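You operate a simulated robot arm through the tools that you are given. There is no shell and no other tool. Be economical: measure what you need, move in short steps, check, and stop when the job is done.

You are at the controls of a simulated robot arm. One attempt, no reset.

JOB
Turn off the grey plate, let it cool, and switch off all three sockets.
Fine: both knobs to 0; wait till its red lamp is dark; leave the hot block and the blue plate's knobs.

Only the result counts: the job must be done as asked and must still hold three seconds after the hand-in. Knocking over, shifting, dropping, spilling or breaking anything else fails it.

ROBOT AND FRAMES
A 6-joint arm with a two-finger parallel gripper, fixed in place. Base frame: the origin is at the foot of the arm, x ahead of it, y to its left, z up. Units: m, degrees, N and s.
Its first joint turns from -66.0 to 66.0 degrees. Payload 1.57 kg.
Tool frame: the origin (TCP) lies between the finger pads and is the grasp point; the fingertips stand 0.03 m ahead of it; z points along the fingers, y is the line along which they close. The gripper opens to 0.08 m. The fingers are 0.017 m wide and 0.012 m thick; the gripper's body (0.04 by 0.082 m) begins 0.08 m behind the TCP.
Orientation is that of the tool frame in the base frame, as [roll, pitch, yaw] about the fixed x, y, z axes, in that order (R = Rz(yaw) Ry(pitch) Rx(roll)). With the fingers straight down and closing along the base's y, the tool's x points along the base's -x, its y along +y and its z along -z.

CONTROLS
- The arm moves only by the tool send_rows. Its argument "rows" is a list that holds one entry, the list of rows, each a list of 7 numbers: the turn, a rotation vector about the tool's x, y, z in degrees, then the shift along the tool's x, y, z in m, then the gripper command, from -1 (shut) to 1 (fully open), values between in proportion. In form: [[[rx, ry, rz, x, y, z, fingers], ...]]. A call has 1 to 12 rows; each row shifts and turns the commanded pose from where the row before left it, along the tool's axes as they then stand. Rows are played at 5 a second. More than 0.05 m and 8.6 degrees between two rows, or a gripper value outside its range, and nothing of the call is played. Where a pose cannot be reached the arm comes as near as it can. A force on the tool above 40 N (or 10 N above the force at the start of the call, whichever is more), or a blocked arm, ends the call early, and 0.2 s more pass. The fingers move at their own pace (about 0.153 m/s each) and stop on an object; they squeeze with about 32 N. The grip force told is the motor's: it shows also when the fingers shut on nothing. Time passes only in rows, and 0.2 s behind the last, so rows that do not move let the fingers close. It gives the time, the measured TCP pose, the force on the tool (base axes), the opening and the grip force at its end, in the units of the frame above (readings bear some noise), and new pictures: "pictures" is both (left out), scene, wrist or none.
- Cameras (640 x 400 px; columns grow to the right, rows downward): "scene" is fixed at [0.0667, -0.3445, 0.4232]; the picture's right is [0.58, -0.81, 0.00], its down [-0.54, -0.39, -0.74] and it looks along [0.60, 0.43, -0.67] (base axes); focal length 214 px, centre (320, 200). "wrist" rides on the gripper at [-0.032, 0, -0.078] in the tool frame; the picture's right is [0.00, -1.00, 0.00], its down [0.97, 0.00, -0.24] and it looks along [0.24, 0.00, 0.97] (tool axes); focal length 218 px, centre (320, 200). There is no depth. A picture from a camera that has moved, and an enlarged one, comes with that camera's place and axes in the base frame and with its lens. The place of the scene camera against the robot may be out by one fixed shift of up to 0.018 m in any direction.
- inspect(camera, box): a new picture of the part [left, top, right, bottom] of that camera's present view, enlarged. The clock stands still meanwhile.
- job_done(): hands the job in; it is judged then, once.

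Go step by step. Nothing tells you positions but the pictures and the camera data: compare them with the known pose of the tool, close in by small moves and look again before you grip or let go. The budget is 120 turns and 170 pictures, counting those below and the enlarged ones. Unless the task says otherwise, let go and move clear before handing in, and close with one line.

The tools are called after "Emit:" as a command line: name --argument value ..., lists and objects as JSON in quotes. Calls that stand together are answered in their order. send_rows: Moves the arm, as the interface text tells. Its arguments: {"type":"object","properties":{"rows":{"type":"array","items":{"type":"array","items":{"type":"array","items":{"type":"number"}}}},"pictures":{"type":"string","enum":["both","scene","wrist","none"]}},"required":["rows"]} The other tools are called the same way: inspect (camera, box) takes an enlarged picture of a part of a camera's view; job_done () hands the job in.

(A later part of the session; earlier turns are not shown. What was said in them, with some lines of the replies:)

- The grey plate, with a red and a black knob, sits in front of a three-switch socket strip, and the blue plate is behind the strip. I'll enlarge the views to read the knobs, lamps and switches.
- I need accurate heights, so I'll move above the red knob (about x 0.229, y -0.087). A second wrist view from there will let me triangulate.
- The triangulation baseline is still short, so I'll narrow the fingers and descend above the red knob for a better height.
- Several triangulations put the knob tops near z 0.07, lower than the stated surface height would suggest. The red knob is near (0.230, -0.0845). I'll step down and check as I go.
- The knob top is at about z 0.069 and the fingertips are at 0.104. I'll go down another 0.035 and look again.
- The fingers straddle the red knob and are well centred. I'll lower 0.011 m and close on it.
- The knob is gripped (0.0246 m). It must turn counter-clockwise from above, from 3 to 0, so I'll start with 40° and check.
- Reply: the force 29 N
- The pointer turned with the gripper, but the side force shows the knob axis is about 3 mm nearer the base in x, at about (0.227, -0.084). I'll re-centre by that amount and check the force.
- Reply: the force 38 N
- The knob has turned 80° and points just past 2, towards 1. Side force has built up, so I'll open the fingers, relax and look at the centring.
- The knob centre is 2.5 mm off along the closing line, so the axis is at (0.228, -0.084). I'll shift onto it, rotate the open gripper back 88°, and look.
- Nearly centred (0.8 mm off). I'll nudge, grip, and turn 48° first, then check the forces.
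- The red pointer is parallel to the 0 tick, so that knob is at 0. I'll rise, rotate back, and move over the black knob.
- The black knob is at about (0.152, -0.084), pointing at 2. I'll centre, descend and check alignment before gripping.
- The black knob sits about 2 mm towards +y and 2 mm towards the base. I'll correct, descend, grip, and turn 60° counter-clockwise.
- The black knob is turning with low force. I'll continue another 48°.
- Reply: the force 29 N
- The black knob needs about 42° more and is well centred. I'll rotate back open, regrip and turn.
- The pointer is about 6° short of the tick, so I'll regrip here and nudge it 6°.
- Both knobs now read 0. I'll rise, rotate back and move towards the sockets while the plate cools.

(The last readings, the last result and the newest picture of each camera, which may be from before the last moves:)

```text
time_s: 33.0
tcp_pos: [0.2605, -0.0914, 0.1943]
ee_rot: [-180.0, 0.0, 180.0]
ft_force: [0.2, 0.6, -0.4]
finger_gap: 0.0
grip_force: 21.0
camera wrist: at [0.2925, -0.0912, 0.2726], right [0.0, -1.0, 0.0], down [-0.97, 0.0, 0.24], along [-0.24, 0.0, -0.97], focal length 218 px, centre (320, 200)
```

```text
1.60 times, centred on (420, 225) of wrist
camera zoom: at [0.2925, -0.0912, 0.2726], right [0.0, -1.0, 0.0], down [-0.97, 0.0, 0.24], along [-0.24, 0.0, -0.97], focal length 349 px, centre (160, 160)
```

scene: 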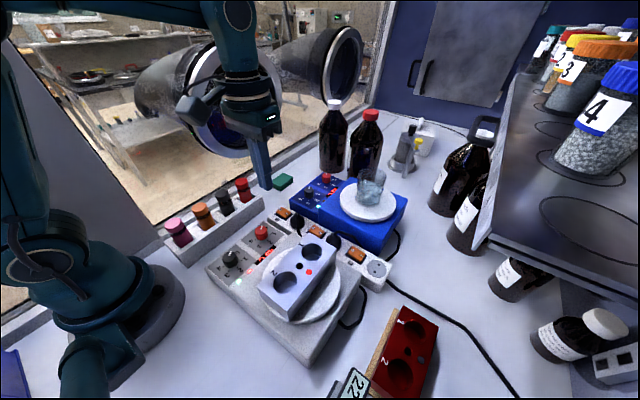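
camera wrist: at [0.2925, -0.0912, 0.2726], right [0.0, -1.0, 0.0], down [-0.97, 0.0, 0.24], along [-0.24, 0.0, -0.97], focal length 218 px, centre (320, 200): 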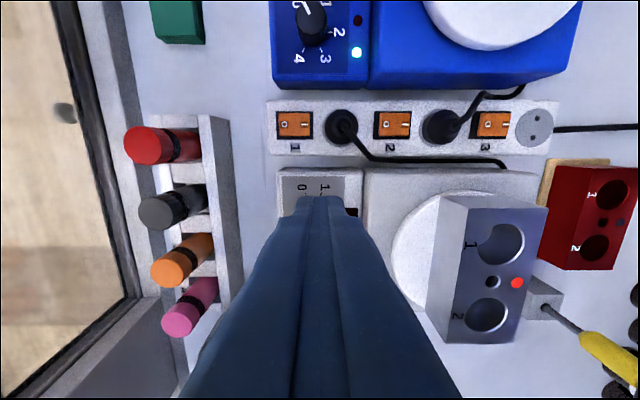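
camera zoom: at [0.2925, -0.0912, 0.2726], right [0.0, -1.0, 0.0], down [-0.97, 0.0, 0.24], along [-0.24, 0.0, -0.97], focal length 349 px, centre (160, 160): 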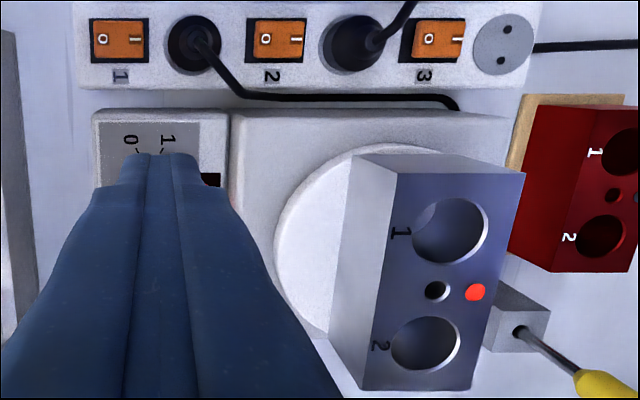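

Switches 1, 2 and 3 are near x 0.314 at y -0.065, -0.166 and -0.267, with O on the +y side. Before touching them I'll check the lamp.

Emit:
inspect --camera "scene" --box '[200, 200, 400, 325]'

```text
3.20 times, centred on (300, 262) of scene
camera zoom: at [0.0667, -0.3445, 0.4232], right [0.58, -0.81, 0.0], down [-0.54, -0.39, -0.74], along [0.6, 0.43, -0.67], focal length 686 px, centre (384, 0)
```

zoom: 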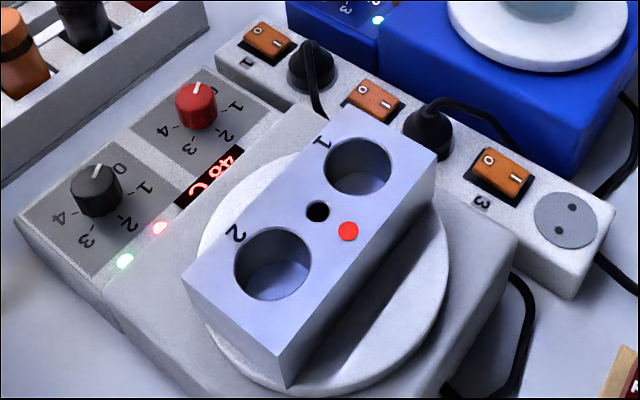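

The display reads 46 °C and the lamp is still lit. While it cools I'll turn the tool 90° with fingers shut, so the tip is narrow along the strip.

Emit:
send_rows --rows '[[[0, 0, 0, -0.045, 0.03, 0, -1], [0, 0, -8.2, -0.008, 0.007, 0, -1], [0, 0, -8.2, 0, 0, 0, -1], [0, 0, -8.2, 0, 0, 0, -1], [0, 0, -8.2, 0, 0, 0, -1], [0, 0, -8.2, 0, 0, 0, -1], [0, 0, -8.2, 0, 0, 0, -1], [0, 0, -8.2, 0, 0, 0, -1], [0, 0, -8.2, 0, 0, 0, -1], [0, 0, -8.2, 0, 0, 0, -1], [0, 0, -8.2, 0, 0, 0, -1], [0, 0, -8, 0, 0, 0, -1]]]'

Emit:
inspect --camera "scene" --box '[200, 200, 400, 325]'

```text
refused: row 1 steps farther than a row can; nothing moved
```

```text
3.20 times, centred on (300, 262) of scene
camera zoom: at [0.0667, -0.3445, 0.4232], right [0.58, -0.81, 0.0], down [-0.54, -0.39, -0.74], along [0.6, 0.43, -0.67], focal length 686 px, centre (384, 0)
```

zoom: 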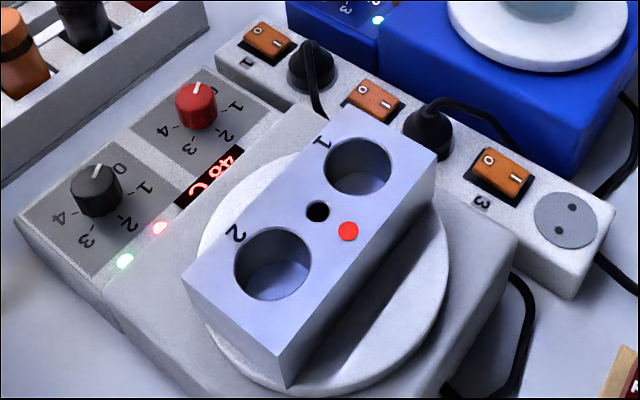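

The first step was too long, so nothing moved. I'll send it again in shorter steps.

Emit:
send_rows --rows '[[[0, 0, 0, -0.03, 0.02, 0, -1], [0, 0, -8.2, -0.023, 0.017, 0, -1], [0, 0, -8.2, 0, 0, 0, -1], [0, 0, -8.2, 0, 0, 0, -1], [0, 0, -8.2, 0, 0, 0, -1], [0, 0, -8.2, 0, 0, 0, -1], [0, 0, -8.2, 0, 0, 0, -1], [0, 0, -8.2, 0, 0, 0, -1], [0, 0, -8.2, 0, 0, 0, -1], [0, 0, -8.2, 0, 0, 0, -1], [0, 0, -8.2, 0, 0, 0, -1], [0, 0, -8, 0, 0, 0, -1]]]'

Emit:
inspect --camera "wrist" --box '[240, 80, 480, 230]'

```text
time_s: 35.6
tcp_pos: [0.3136, -0.0512, 0.1966]
ee_rot: [-180.0, -0.1, -89.9]
ft_force: [-0.3, 0.3, -0.1]
finger_gap: 0.0003
grip_force: 21.2
camera wrist: at [0.3141, -0.0197, 0.2742], right [1.0, 0.0, 0.0], down [0.0, -0.97, 0.24], along [0.0, -0.24, -0.97], focal length 218 px, centre (320, 200)
```

scene: 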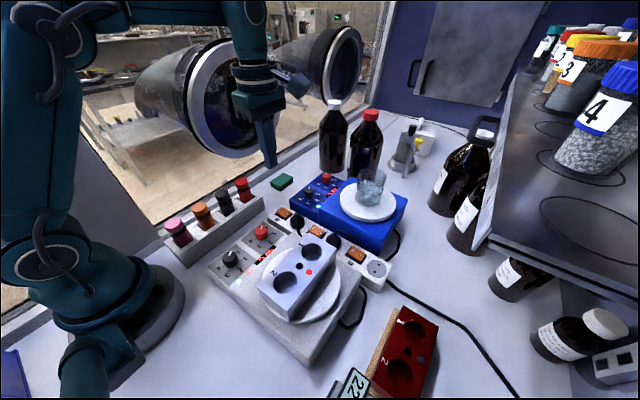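
wrist: 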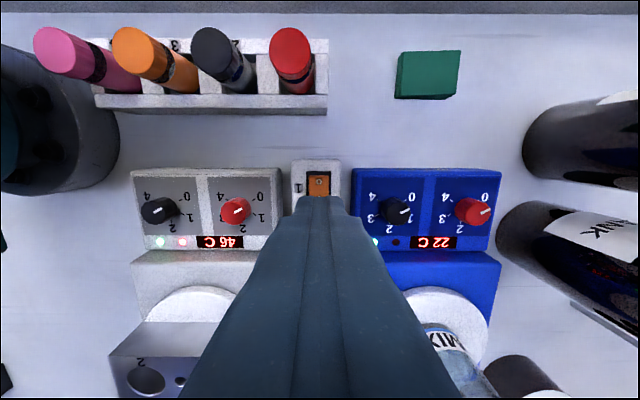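

```text
2.67 times, centred on (360, 155) of wrist
camera zoom: at [0.3141, -0.0197, 0.2742], right [1.0, 0.0, 0.0], down [0.0, -0.97, 0.24], along [0.0, -0.24, -0.97], focal length 582 px, centre (213, 320)
```

zoom: 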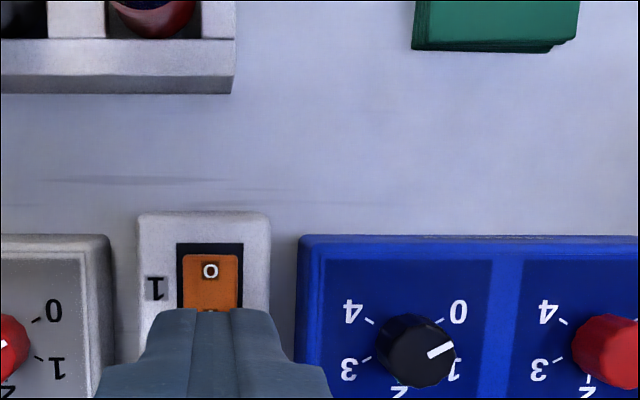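

Good view of switch 1. O is near (0.313, -0.056) and the plate still reads 46 °C. I'll wait clear above the switch.

Emit:
send_rows --rows '[[[0, 0, 0, 0.0053, 0, 0.03, -1], [0, 0, 0, 0, 0, 0.03, -1], [0, 0, 0, 0, 0, 0, -1], [0, 0, 0, 0, 0, 0, -1], [0, 0, 0, 0, 0, 0, -1], [0, 0, 0, 0, 0, 0, -1], [0, 0, 0, 0, 0, 0, -1], [0, 0, 0, 0, 0, 0, -1], [0, 0, 0, 0, 0, 0, -1], [0, 0, 0, 0, 0, 0, -1], [0, 0, 0, 0, 0, 0, -1], [0, 0, 0, 0, 0, 0, -1]]]' --pictures "wrist"

Emit:
inspect --camera "scene" --box '[200, 190, 300, 290]'

```text
time_s: 38.2
tcp_pos: [0.3153, -0.0575, 0.1369]
ee_rot: [-179.9, -0.1, -90.0]
ft_force: [0.0, -0.2, -0.2]
finger_gap: 0.0
grip_force: 21.3
camera wrist: at [0.314, -0.0252, 0.2153], right [1.0, 0.0, 0.0], down [0.0, -0.97, 0.24], along [0.0, -0.24, -0.97], focal length 218 px, centre (320, 200)
```

wrist: 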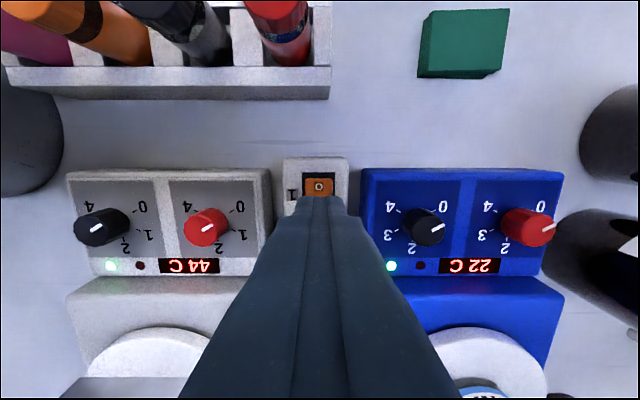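

```text
4.00 times, centred on (250, 240) of scene
camera zoom: at [0.0667, -0.3445, 0.4232], right [0.58, -0.81, 0.0], down [-0.54, -0.39, -0.74], along [0.6, 0.43, -0.67], focal length 858 px, centre (600, 40)
```

zoom: 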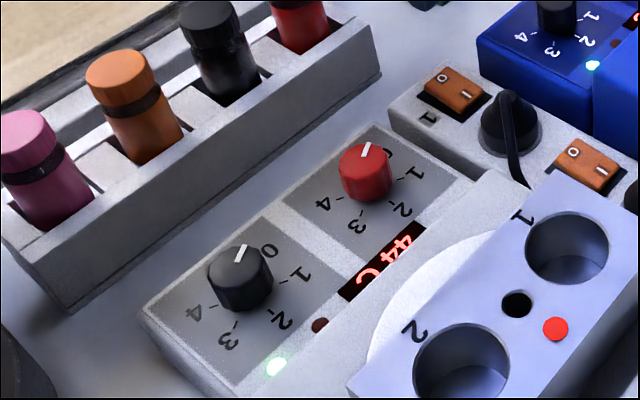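

The plate's red lamp is dark at 44 °C with both knobs at 0, so the sockets can go off now. I'm descending over the O side of switch 1.

Emit:
send_rows --rows '[[[0, 0, 0, 0, 0, 0.02, -1], [0, 0, 0, 0, 0, 0.018, -1], [0, 0, 0, 0, 0, 0.0, -1]]]' --pictures "none"

Emit:
inspect --camera "scene" --box '[240, 170, 340, 250]'

Emit:
inspect --camera "wrist" --box '[270, 150, 370, 220]'

```text
time_s: 39.0
tcp_pos: [0.313, -0.0581, 0.0985]
ee_rot: [180.0, 0.1, -90.1]
ft_force: [0.2, 0.4, -0.3]
finger_gap: 0.0
grip_force: 21.8
```

```text
5.00 times, centred on (290, 210) of scene
camera zoom: at [0.0667, -0.3445, 0.4232], right [0.58, -0.81, 0.0], down [-0.54, -0.39, -0.74], along [0.6, 0.43, -0.67], focal length 1072 px, centre (470, 150)
```

zoom: 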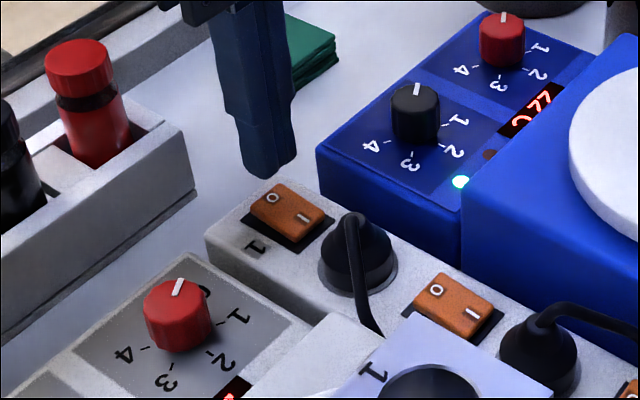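

```text
5.71 times, centred on (320, 185) of wrist
camera zoom: at [0.3141, -0.0262, 0.176], right [1.0, 0.0, 0.0], down [0.0, -0.97, 0.24], along [0.0, -0.24, -0.97], focal length 1247 px, centre (320, 286)
```

zoom: 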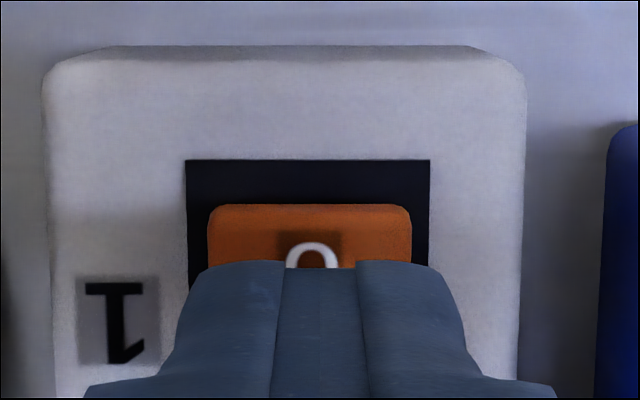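

Aligned in x. I'll shift 3 mm further onto the O end and press down in small steps.

Emit:
send_rows --rows '[[[0, 0, 0, -0.003, 0, 0.008, -1], [0, 0, 0, 0, 0, 0.006, -1], [0, 0, 0, 0, 0, 0.003, -1], [0, 0, 0, 0, 0, 0.003, -1], [0, 0, 0, 0, 0, 0.0, -1]]]' --pictures "none"

Emit:
inspect --camera "scene" --box '[240, 170, 340, 250]'

```text
time_s: 40.2
tcp_pos: [0.3148, -0.0547, 0.0794]
ee_rot: [-179.9, 0.0, -90.0]
ft_force: [0.8, -0.1, 0.0]
finger_gap: 0.0
grip_force: 21.0
```

```text
5.00 times, centred on (290, 210) of scene
camera zoom: at [0.0667, -0.3445, 0.4232], right [0.58, -0.81, 0.0], down [-0.54, -0.39, -0.74], along [0.6, 0.43, -0.67], focal length 1072 px, centre (470, 150)
```

zoom: 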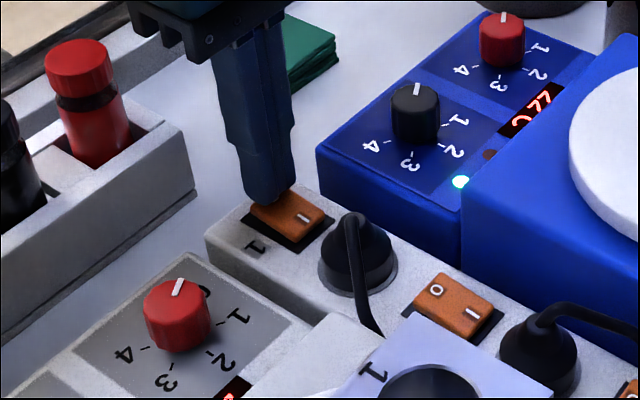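

Emit:
send_rows --rows '[[[0, 0, 0, 0, 0, 0.003, -1], [0, 0, 0, 0, 0, 0.002, -1], [0, 0, 0, 0, 0, 0.002, -1], [0, 0, 0, 0, 0, 0.0, -1]]]' --pictures "none"

Emit:
inspect --camera "scene" --box '[240, 170, 340, 250]'

```text
time_s: 40.9
tcp_pos: [0.3145, -0.0548, 0.0757]
ee_rot: [-179.9, 0.0, -90.0]
ft_force: [-0.8, 0.1, 1.8]
finger_gap: 0.0001
grip_force: 21.0
stopped in row 3: the force on the tool passed its limit (the readings are from after the stop); the commanded pose is now the measured one
```

```text
5.00 times, centred on (290, 210) of scene
camera zoom: at [0.0667, -0.3445, 0.4232], right [0.58, -0.81, 0.0], down [-0.54, -0.39, -0.74], along [0.6, 0.43, -0.67], focal length 1072 px, centre (470, 150)
```

zoom: 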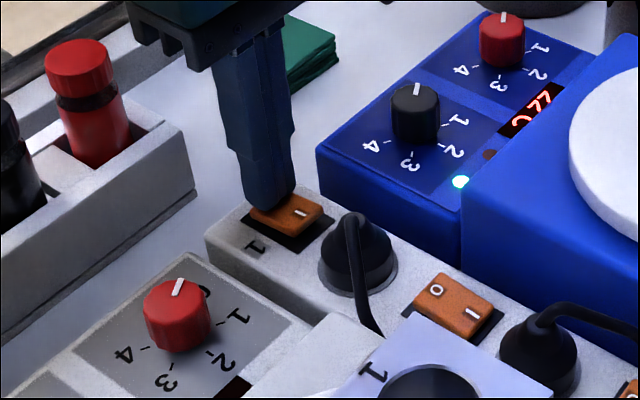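

The grey plate's display went dark, so switch 1 is off. I'll rise to clear height and verify.

Emit:
send_rows --rows '[[[0, 0, 0, 0, 0, -0.04, -1], [0, 0, 0, 0, 0, -0.04, -1], [0, 0, 0, 0, 0, -0.02, -1], [0, 0, 0, 0.045, 0, 0, -1], [0, 0, 0, 0.045, 0, 0, -1], [0, 0, 0, 0, 0, 0, -1]]]'

Emit:
inspect --camera "scene" --box '[240, 170, 400, 290]'

Emit:
inspect --camera "wrist" --box '[240, 100, 400, 200]'

```text
time_s: 42.3
tcp_pos: [0.3123, -0.146, 0.1759]
ee_rot: [-180.0, 0.0, -90.0]
ft_force: [1.1, 0.3, 0.3]
finger_gap: 0.0
grip_force: 20.8
camera wrist: at [0.3122, -0.1137, 0.2534], right [1.0, 0.0, 0.0], down [0.0, -0.97, 0.24], along [0.0, -0.24, -0.97], focal length 218 px, centre (320, 200)
```

scene: 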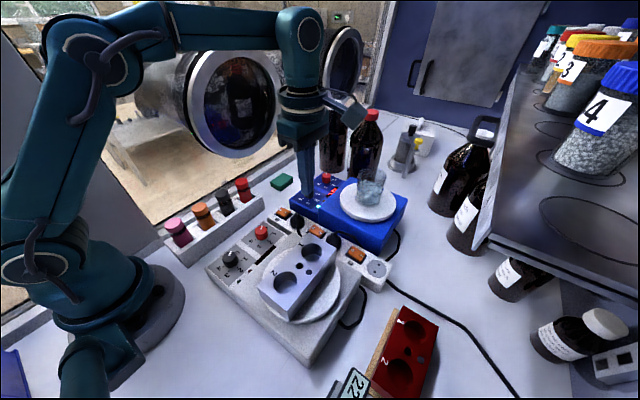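
wrist: 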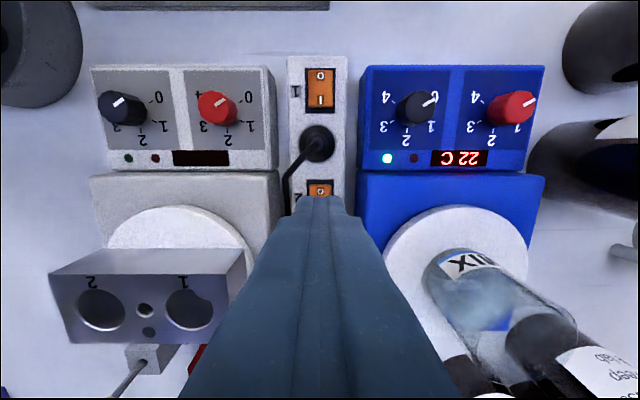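

```text
3.33 times, centred on (320, 230) of scene
camera zoom: at [0.0667, -0.3445, 0.4232], right [0.58, -0.81, 0.0], down [-0.54, -0.39, -0.74], along [0.6, 0.43, -0.67], focal length 715 px, centre (320, 100)
```

zoom: 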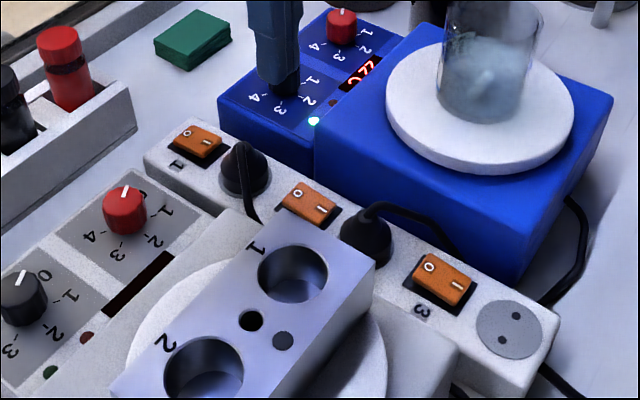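

```text
4.00 times, centred on (320, 150) of wrist
camera zoom: at [0.3122, -0.1137, 0.2534], right [1.0, 0.0, 0.0], down [0.0, -0.97, 0.24], along [0.0, -0.24, -0.97], focal length 873 px, centre (320, 400)
```

zoom: 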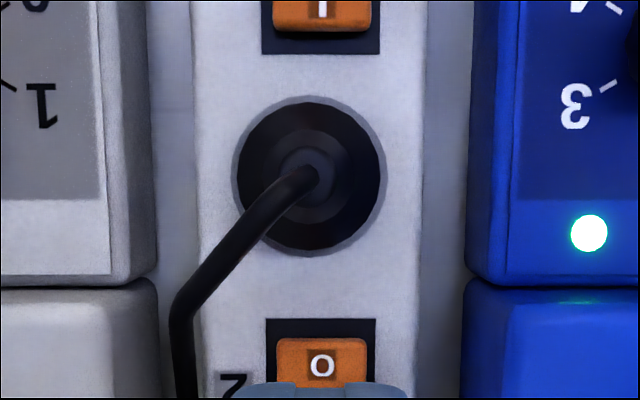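

Socket 1 is off. Switch 2's O is at about (0.3126, -0.1557), and I'll press at y -0.1547 the same way as for switch 1.

Emit:
send_rows --rows '[[[0, 0, 0, 0.0087, 0, 0.0, -1], [0, 0, 0, 0, 0, 0.035, -1], [0, 0, 0, 0, 0, 0.035, -1], [0, 0, 0, 0, 0, 0.015, -1], [0, 0, 0, 0, 0, 0.0, -1]]]' --pictures "none"

Emit:
inspect --camera "scene" --box '[260, 190, 360, 270]'

Emit:
inspect --camera "wrist" --box '[260, 140, 380, 220]'

```text
time_s: 43.5
tcp_pos: [0.3153, -0.1543, 0.089]
ee_rot: [-179.9, 0.0, -90.0]
ft_force: [0.2, 0.3, -0.2]
finger_gap: 0.0002
grip_force: 21.4
```

```text
5.00 times, centred on (310, 230) of scene
camera zoom: at [0.0667, -0.3445, 0.4232], right [0.58, -0.81, 0.0], down [-0.54, -0.39, -0.74], along [0.6, 0.43, -0.67], focal length 1072 px, centre (370, 50)
```

zoom: 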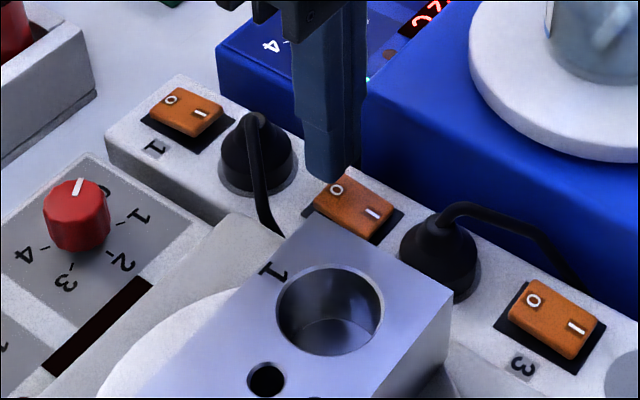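

```text
5.00 times, centred on (320, 180) of wrist
camera zoom: at [0.3143, -0.1219, 0.1673], right [1.0, 0.0, 0.0], down [0.0, -0.97, 0.24], along [0.0, -0.24, -0.97], focal length 1091 px, centre (320, 300)
```

zoom: 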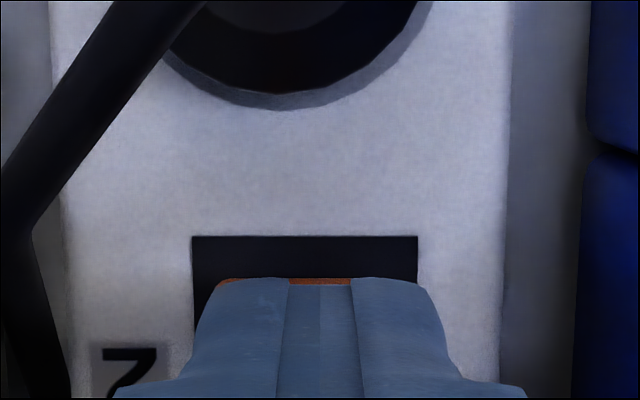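

Emit:
send_rows --rows '[[[0, 0, 0, 0, 0.0015, 0.006, -1], [0, 0, 0, 0, 0, 0.004, -1], [0, 0, 0, 0, 0, 0.002, -1], [0, 0, 0, 0, 0, 0.002, -1], [0, 0, 0, 0, 0, 0.002, -1], [0, 0, 0, 0, 0, 0.0, -1]]]' --pictures "none"

Emit:
inspect --camera "scene" --box '[260, 170, 385, 270]'

```text
time_s: 44.9
tcp_pos: [0.3125, -0.1529, 0.0744]
ee_rot: [-180.0, 0.1, -90.0]
ft_force: [-2.5, 1.7, 10.8]
finger_gap: 0.0
grip_force: 21.4
```

```text
4.00 times, centred on (322, 220) of scene
camera zoom: at [0.0666, -0.3444, 0.4232], right [0.58, -0.81, 0.0], down [-0.54, -0.39, -0.74], along [0.6, 0.43, -0.67], focal length 858 px, centre (310, 120)
```

zoom: 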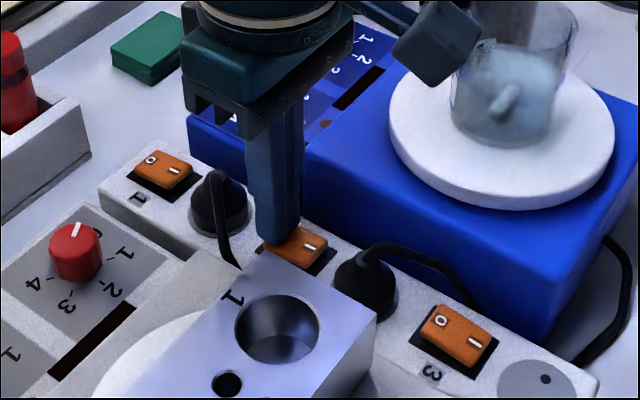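

The blue plate's display went dark, so socket 2 is off. I'll rise and move towards switch 3.

Emit:
send_rows --rows '[[[0, 0, 0, 0, 0, -0.04, -1], [0, 0, 0, 0, 0, -0.04, -1], [0, 0, 0, 0, 0, -0.02, -1], [0, 0, 0, 0.03, 0, 0, -1], [0, 0, 0, 0.03, 0, 0, -1], [0, 0, 0, 0.03, 0, 0, -1], [0, 0, 0, 0, 0, 0, -1], [0, 0, 0, 0, 0, 0, -1]]]'

Emit:
inspect --camera "wrist" --box '[240, 100, 400, 200]'

Emit:
inspect --camera "scene" --box '[270, 150, 430, 290]'

```text
time_s: 46.7
tcp_pos: [0.3072, -0.2304, 0.1719]
ee_rot: [-179.9, 0.0, -90.0]
ft_force: [0.0, -0.2, 0.7]
finger_gap: 0.0
grip_force: 21.5
out of reach, approached as far as the arm can: row 6
camera wrist: at [0.3074, -0.1983, 0.249], right [1.0, 0.0, 0.0], down [0.0, -0.97, 0.24], along [0.0, -0.24, -0.97], focal length 218 px, centre (320, 200)
```

scene: 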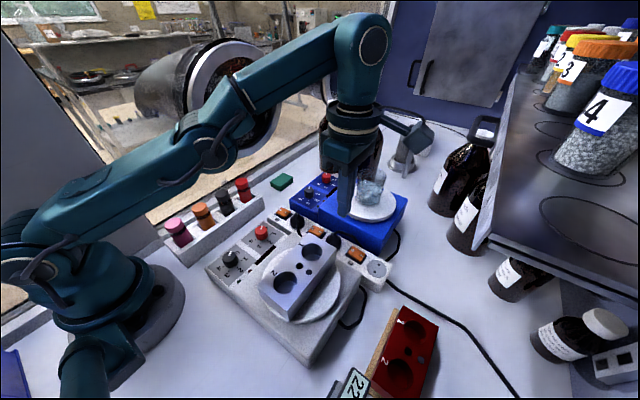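
wrist: 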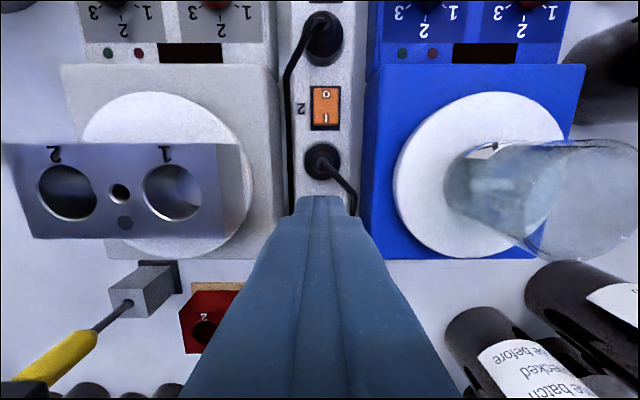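

```text
4.00 times, centred on (320, 150) of wrist
camera zoom: at [0.3074, -0.1983, 0.249], right [1.0, 0.0, 0.0], down [0.0, -0.97, 0.24], along [0.0, -0.24, -0.97], focal length 873 px, centre (320, 400)
```

zoom: 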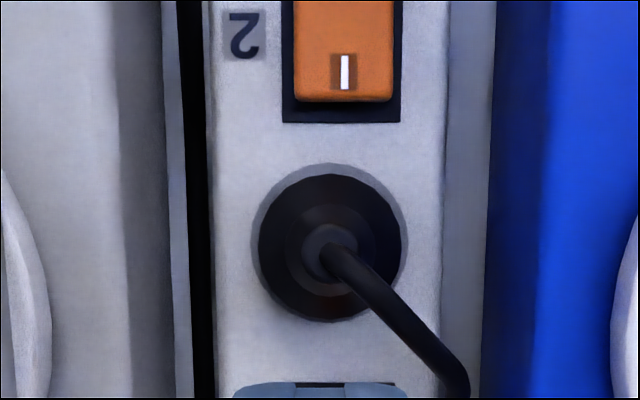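

```text
2.86 times, centred on (350, 220) of scene
camera zoom: at [0.0667, -0.3445, 0.4232], right [0.58, -0.81, 0.0], down [-0.54, -0.39, -0.74], along [0.6, 0.43, -0.67], focal length 613 px, centre (234, 143)
```

zoom: 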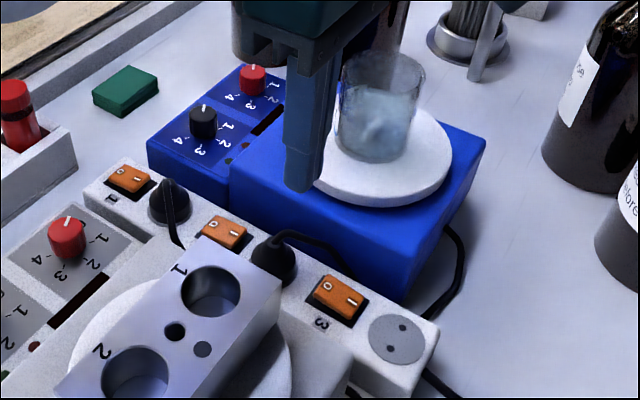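

The vertical tool runs out of reach near r 0.384, so I'll tilt it 16° with the tip leaning towards -y. That also puts the tip's +y edge lowest, which suits pressing O. I'll tilt here and check.

Emit:
send_rows --rows '[[[0, 8, 0, 0, 0, 0, -1], [0, 8, 0, 0, 0, 0, -1], [0, 0, 0, 0, 0, 0, -1]]]' --pictures "scene"

```text
time_s: 47.5
tcp_pos: [0.3098, -0.2179, 0.2375]
ee_rot: [179.6, -15.7, -90.2]
ft_force: [0.5, 0.3, 0.2]
finger_gap: 0.0
grip_force: 21.7
out of reach, approached as far as the arm can: row 1, 2
```

scene: 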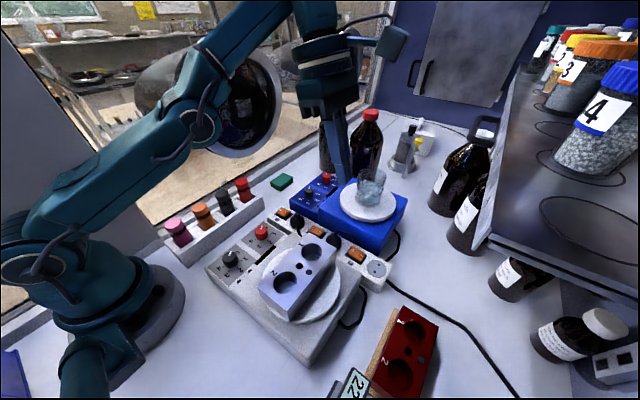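

The tilt direction is right, but the arm also rose. I'll hold a moment to see where it settles.

Emit:
send_rows --rows '[[[0, 0, 0, 0, 0, 0, -1], [0, 0, 0, 0, 0, 0, -1]]]' --pictures "none"

```text
time_s: 48.1
tcp_pos: [0.31, -0.2186, 0.2365]
ee_rot: [179.8, -15.7, -90.1]
ft_force: [0.2, -0.3, 0.4]
finger_gap: 0.0
grip_force: 21.4
```

Emit:
send_rows --rows '[[[0, 0, 0, -0.0062, 0, 0.033, -1], [0, 0, 0, -0.0062, 0, 0.033, -1], [0, 0, 0, 0, 0, 0, -1]]]' --pictures "scene"

```text
time_s: 48.9
tcp_pos: [0.3111, -0.2221, 0.1706]
ee_rot: [-179.8, -16.0, -90.3]
ft_force: [1.6, 0.4, -0.5]
finger_gap: 0.0001
grip_force: 21.7
out of reach, approached as far as the arm can: row 1
```

scene: 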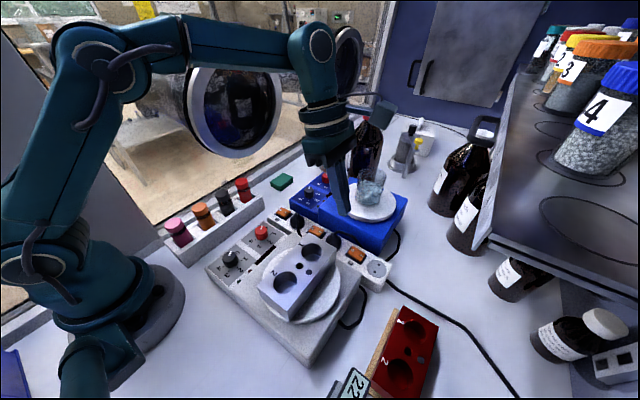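

The arm is now bent with room to spare. I'll move outward along -y at this height to y about -0.253.

Emit:
send_rows --rows '[[[0, 0, 0, 0.015, 0, 0.0042, -1], [0, 0, 0, 0.015, 0, 0.0042, -1], [0, 0, 0, 0, 0, 0, -1]]]'

Emit:
inspect --camera "scene" --box '[310, 170, 430, 290]'

Emit:
inspect --camera "wrist" --box '[240, 100, 400, 200]'

```text
time_s: 49.7
tcp_pos: [0.31, -0.2539, 0.1688]
ee_rot: [-180.0, -15.9, -90.0]
ft_force: [0.8, -0.1, 0.4]
finger_gap: 0.0002
grip_force: 21.8
camera wrist: at [0.3102, -0.2027, 0.2346], right [1.0, 0.0, 0.0], down [0.0, -0.87, 0.5], along [0.0, -0.5, -0.87], focal length 218 px, centre (320, 200)
```

scene: 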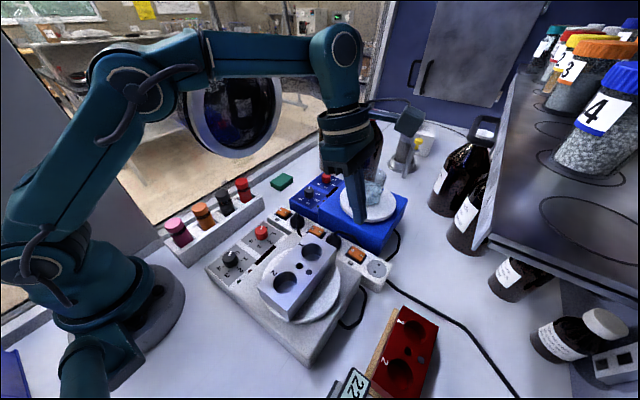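
wrist: 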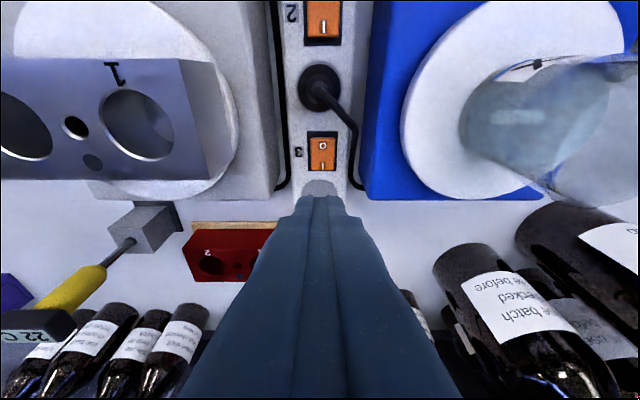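

```text
3.33 times, centred on (370, 230) of scene
camera zoom: at [0.0667, -0.3445, 0.4232], right [0.58, -0.81, 0.0], down [-0.54, -0.39, -0.74], along [0.6, 0.43, -0.67], focal length 715 px, centre (153, 100)
```

zoom: 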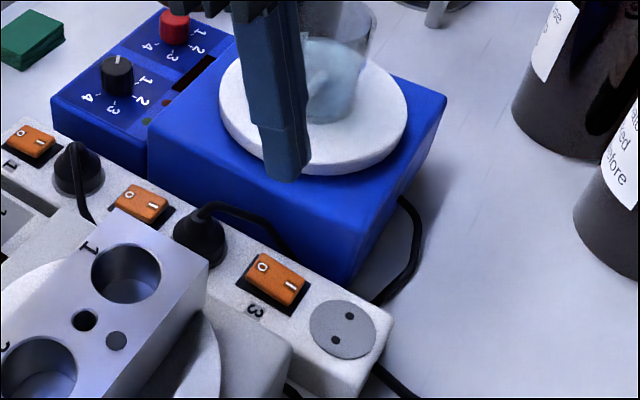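

```text
4.00 times, centred on (320, 150) of wrist
camera zoom: at [0.3102, -0.2027, 0.2346], right [1.0, 0.0, 0.0], down [0.0, -0.87, 0.5], along [0.0, -0.5, -0.87], focal length 873 px, centre (320, 400)
```

zoom: 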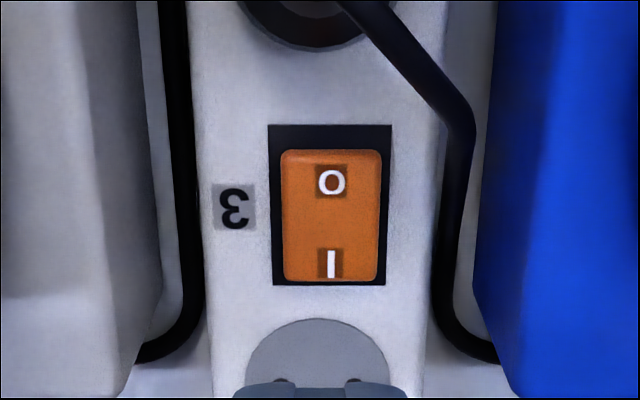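

Reachable, and O on switch 3 is at about (0.3125, -0.255). I'll descend straight down to just above it.

Emit:
send_rows --rows '[[[0, 0, 0, -0.0069, -0.0015, 0.024, -1], [0, 0, 0, -0.0069, 0, 0.024, -1], [0, 0, 0, -0.0062, 0, 0.0216, -1], [0, 0, 0, 0, 0, 0, -1]]]' --pictures "none"

Emit:
inspect --camera "scene" --box '[310, 190, 430, 290]'

Emit:
inspect --camera "wrist" --box '[240, 130, 400, 230]'

```text
time_s: 50.7
tcp_pos: [0.31, -0.2548, 0.096]
ee_rot: [-179.9, -16.0, -90.1]
ft_force: [-0.4, 0.8, 0.2]
finger_gap: 0.0
grip_force: 21.4
```

```text
4.00 times, centred on (370, 240) of scene
camera zoom: at [0.0667, -0.3445, 0.4232], right [0.58, -0.81, 0.0], down [-0.54, -0.39, -0.74], along [0.6, 0.43, -0.67], focal length 858 px, centre (120, 40)
```

zoom: 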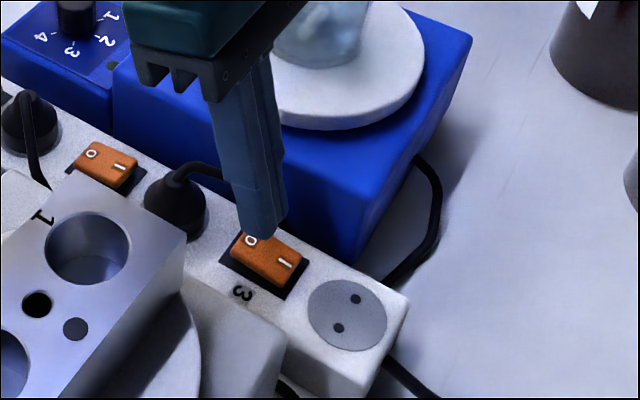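

```text
4.00 times, centred on (320, 180) of wrist
camera zoom: at [0.3112, -0.2027, 0.1622], right [1.0, 0.0, 0.0], down [0.0, -0.87, 0.5], along [0.0, -0.5, -0.87], focal length 873 px, centre (320, 280)
```

zoom: 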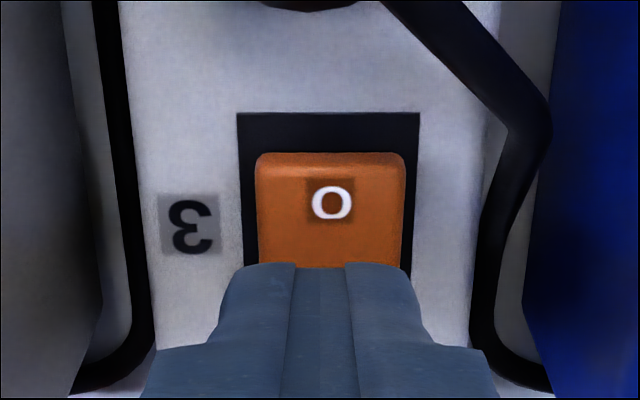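

Emit:
send_rows --rows '[[[0, 0, 0, -0.0036, -0.0015, 0.0073, -1], [0, 0, 0, -0.0014, 0, 0.0048, -1], [0, 0, 0, -0.0006, 0, 0.0019, -1], [0, 0, 0, -0.0006, 0, 0.0019, -1], [0, 0, 0, -0.0006, 0, 0.0019, -1], [0, 0, 0, -0.0006, 0, 0.0019, -1], [0, 0, 0, 0, 0, 0, -1]]]' --pictures "none"

Emit:
inspect --camera "scene" --box '[310, 190, 430, 290]'

Emit:
inspect --camera "wrist" --box '[240, 130, 400, 230]'

```text
time_s: 52.3
tcp_pos: [0.3119, -0.2547, 0.0762]
ee_rot: [-179.9, -16.0, -90.1]
ft_force: [-0.3, -0.2, -0.3]
finger_gap: 0.0001
grip_force: 21.2
```

```text
4.00 times, centred on (370, 240) of scene
camera zoom: at [0.0667, -0.3445, 0.4232], right [0.58, -0.81, 0.0], down [-0.54, -0.39, -0.74], along [0.6, 0.43, -0.67], focal length 858 px, centre (120, 40)
```

zoom: 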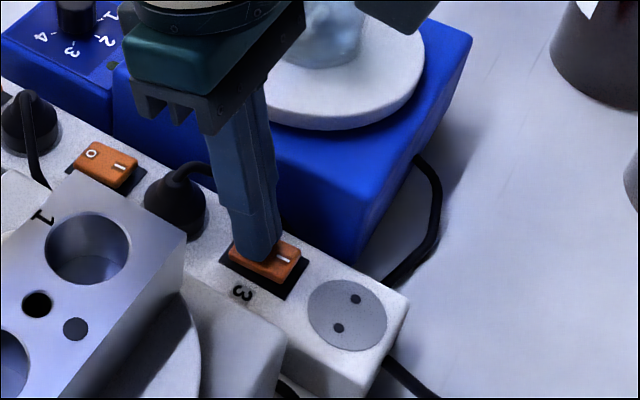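

```text
4.00 times, centred on (320, 180) of wrist
camera zoom: at [0.3126, -0.2016, 0.1416], right [1.0, 0.0, 0.0], down [0.0, -0.87, 0.5], along [0.0, -0.5, -0.87], focal length 873 px, centre (320, 280)
```

zoom: 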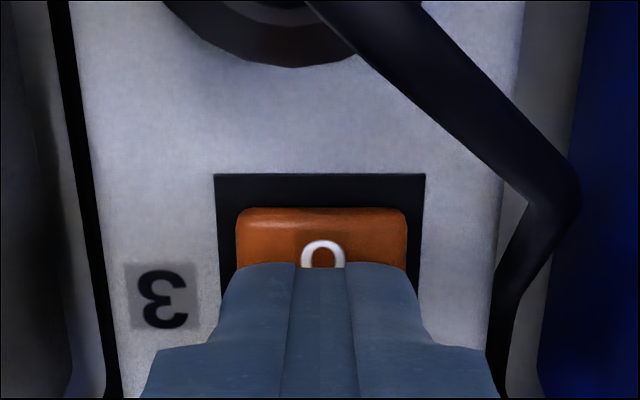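

Contact isn't clear yet, so I'll press a little further.

Emit:
send_rows --rows '[[[0, 0, 0, -0.0006, 0, 0.0019, -1], [0, 0, 0, -0.0006, 0, 0.0019, -1], [0, 0, 0, -0.0006, 0, 0.0019, -1], [0, 0, 0, 0, 0, 0, -1]]]' --pictures "none"

Emit:
inspect --camera "scene" --box '[310, 190, 430, 290]'

```text
time_s: 53.0
tcp_pos: [0.3125, -0.2535, 0.0744]
ee_rot: [-180.0, -16.1, -90.1]
ft_force: [-0.1, 0.9, 2.9]
finger_gap: 0.0001
grip_force: 21.3
stopped in row 3: the force on the tool passed its limit (the readings are from after the stop); the commanded pose is now the measured one
```

```text
4.00 times, centred on (370, 240) of scene
camera zoom: at [0.0667, -0.3445, 0.4232], right [0.58, -0.81, 0.0], down [-0.54, -0.39, -0.74], along [0.6, 0.43, -0.67], focal length 858 px, centre (120, 40)
```

zoom: 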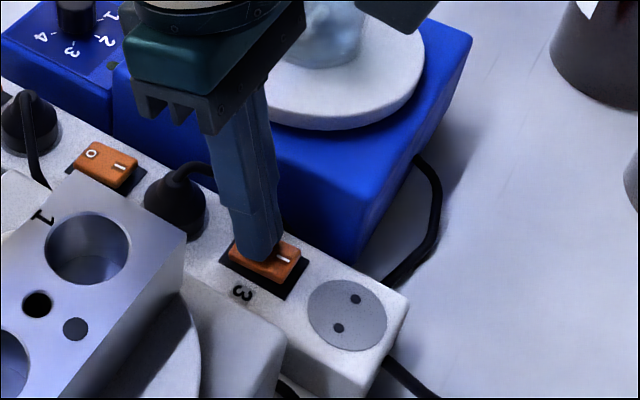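

Emit:
send_rows --rows '[[[0, 0, 0, 0.0069, 0, -0.024, -1], [0, 0, 0, 0.0069, 0, -0.024, -1], [0, 0, 0, 0.0069, 0, -0.024, -1], [0, 0, 0, 0.0069, 0, -0.024, -1], [0, 0, 0, 0, 0, 0, -1]]]' --pictures "wrist"

Emit:
inspect --camera "scene" --box '[310, 200, 400, 280]'

Emit:
inspect --camera "wrist" --box '[240, 100, 400, 200]'

```text
time_s: 54.1
tcp_pos: [0.3137, -0.2526, 0.176]
ee_rot: [-179.9, -16.2, -90.0]
ft_force: [-0.7, -0.2, 0.4]
finger_gap: 0.0
grip_force: 21.3
camera wrist: at [0.3131, -0.201, 0.2419], right [1.0, 0.0, 0.0], down [0.0, -0.87, 0.5], along [0.0, -0.5, -0.87], focal length 218 px, centre (320, 200)
```

wrist: 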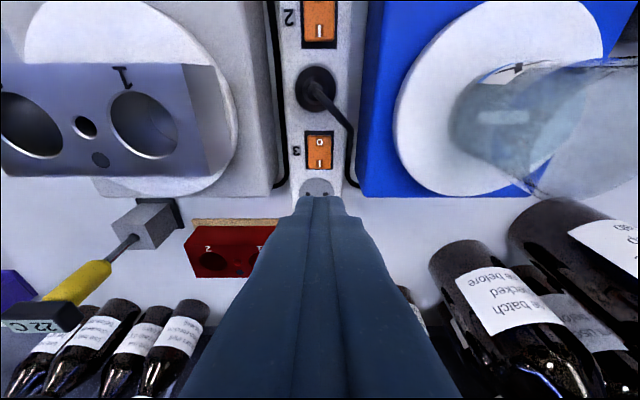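

```text
5.00 times, centred on (355, 240) of scene
camera zoom: at [0.0667, -0.3445, 0.4232], right [0.58, -0.81, 0.0], down [-0.54, -0.39, -0.74], along [0.6, 0.43, -0.67], focal length 1072 px, centre (145, 0)
```

zoom: 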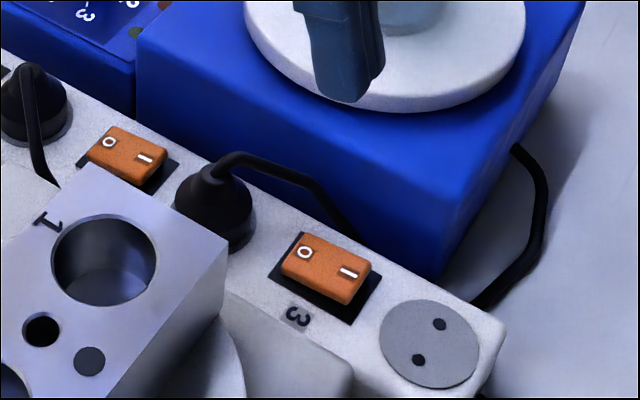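

```text
4.00 times, centred on (320, 150) of wrist
camera zoom: at [0.3131, -0.201, 0.2419], right [1.0, 0.0, 0.0], down [0.0, -0.87, 0.5], along [0.0, -0.5, -0.87], focal length 873 px, centre (320, 400)
```

zoom: 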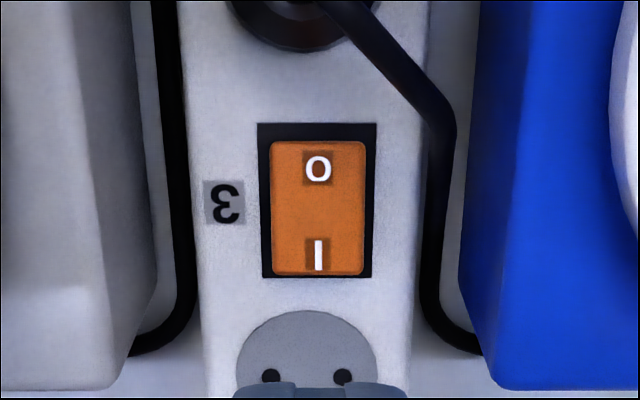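

Switch 3's rocker has flipped and now looks like switch 2's, with the I side raised. I'll take one last look at the whole scene.

Emit:
send_rows --rows '[[[0, 0, 0, -0.015, 0, -0.02, -1], [0, 0, 0, -0.015, 0, -0.02, -1], [0, 0, 0, 0, 0, 0, -1]]]' --pictures "scene"

Emit:
inspect --camera "scene" --box '[200, 180, 400, 310]'

```text
time_s: 55.0
tcp_pos: [0.3138, -0.215, 0.2041]
ee_rot: [-179.9, -16.1, -90.0]
ft_force: [-0.4, 0.3, -0.4]
finger_gap: 0.0
grip_force: 21.8
```

scene: 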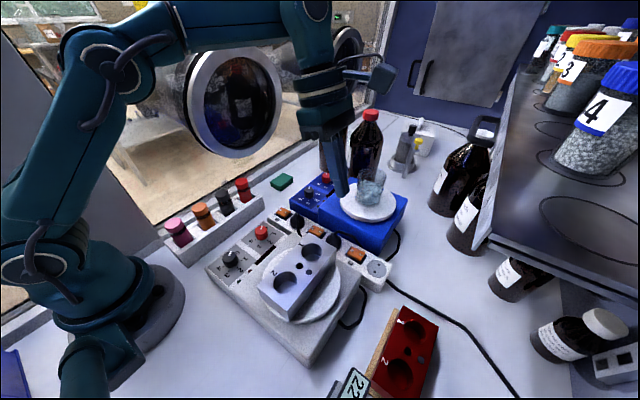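

```text
3.08 times, centred on (300, 245) of scene
camera zoom: at [0.0667, -0.3445, 0.4232], right [0.58, -0.81, 0.0], down [-0.54, -0.39, -0.74], along [0.6, 0.43, -0.67], focal length 660 px, centre (382, 62)
```

zoom: 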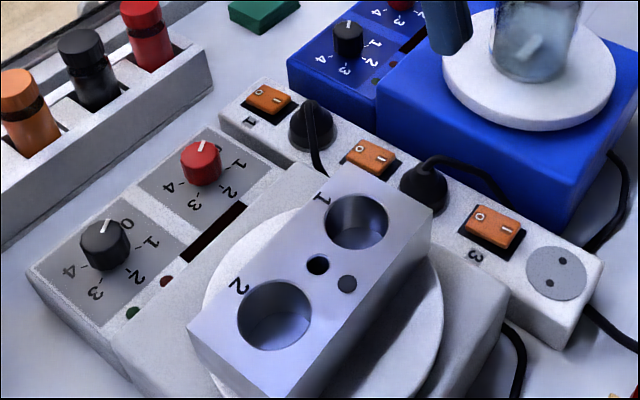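

Both grey-plate knobs are at 0, the lamps are dark and all three rockers are on O. The block and the blue plate's knobs were not touched and the arm is clear, so I'm handing in.

Emit:
job_done

```text
The job is handed in.
```

The job is handed in: both grey-plate knobs are at 0, its red lamp went dark at 44 °C before I touched the sockets, and all three sockets are off. The hot block and the blue plate's knobs were left alone.
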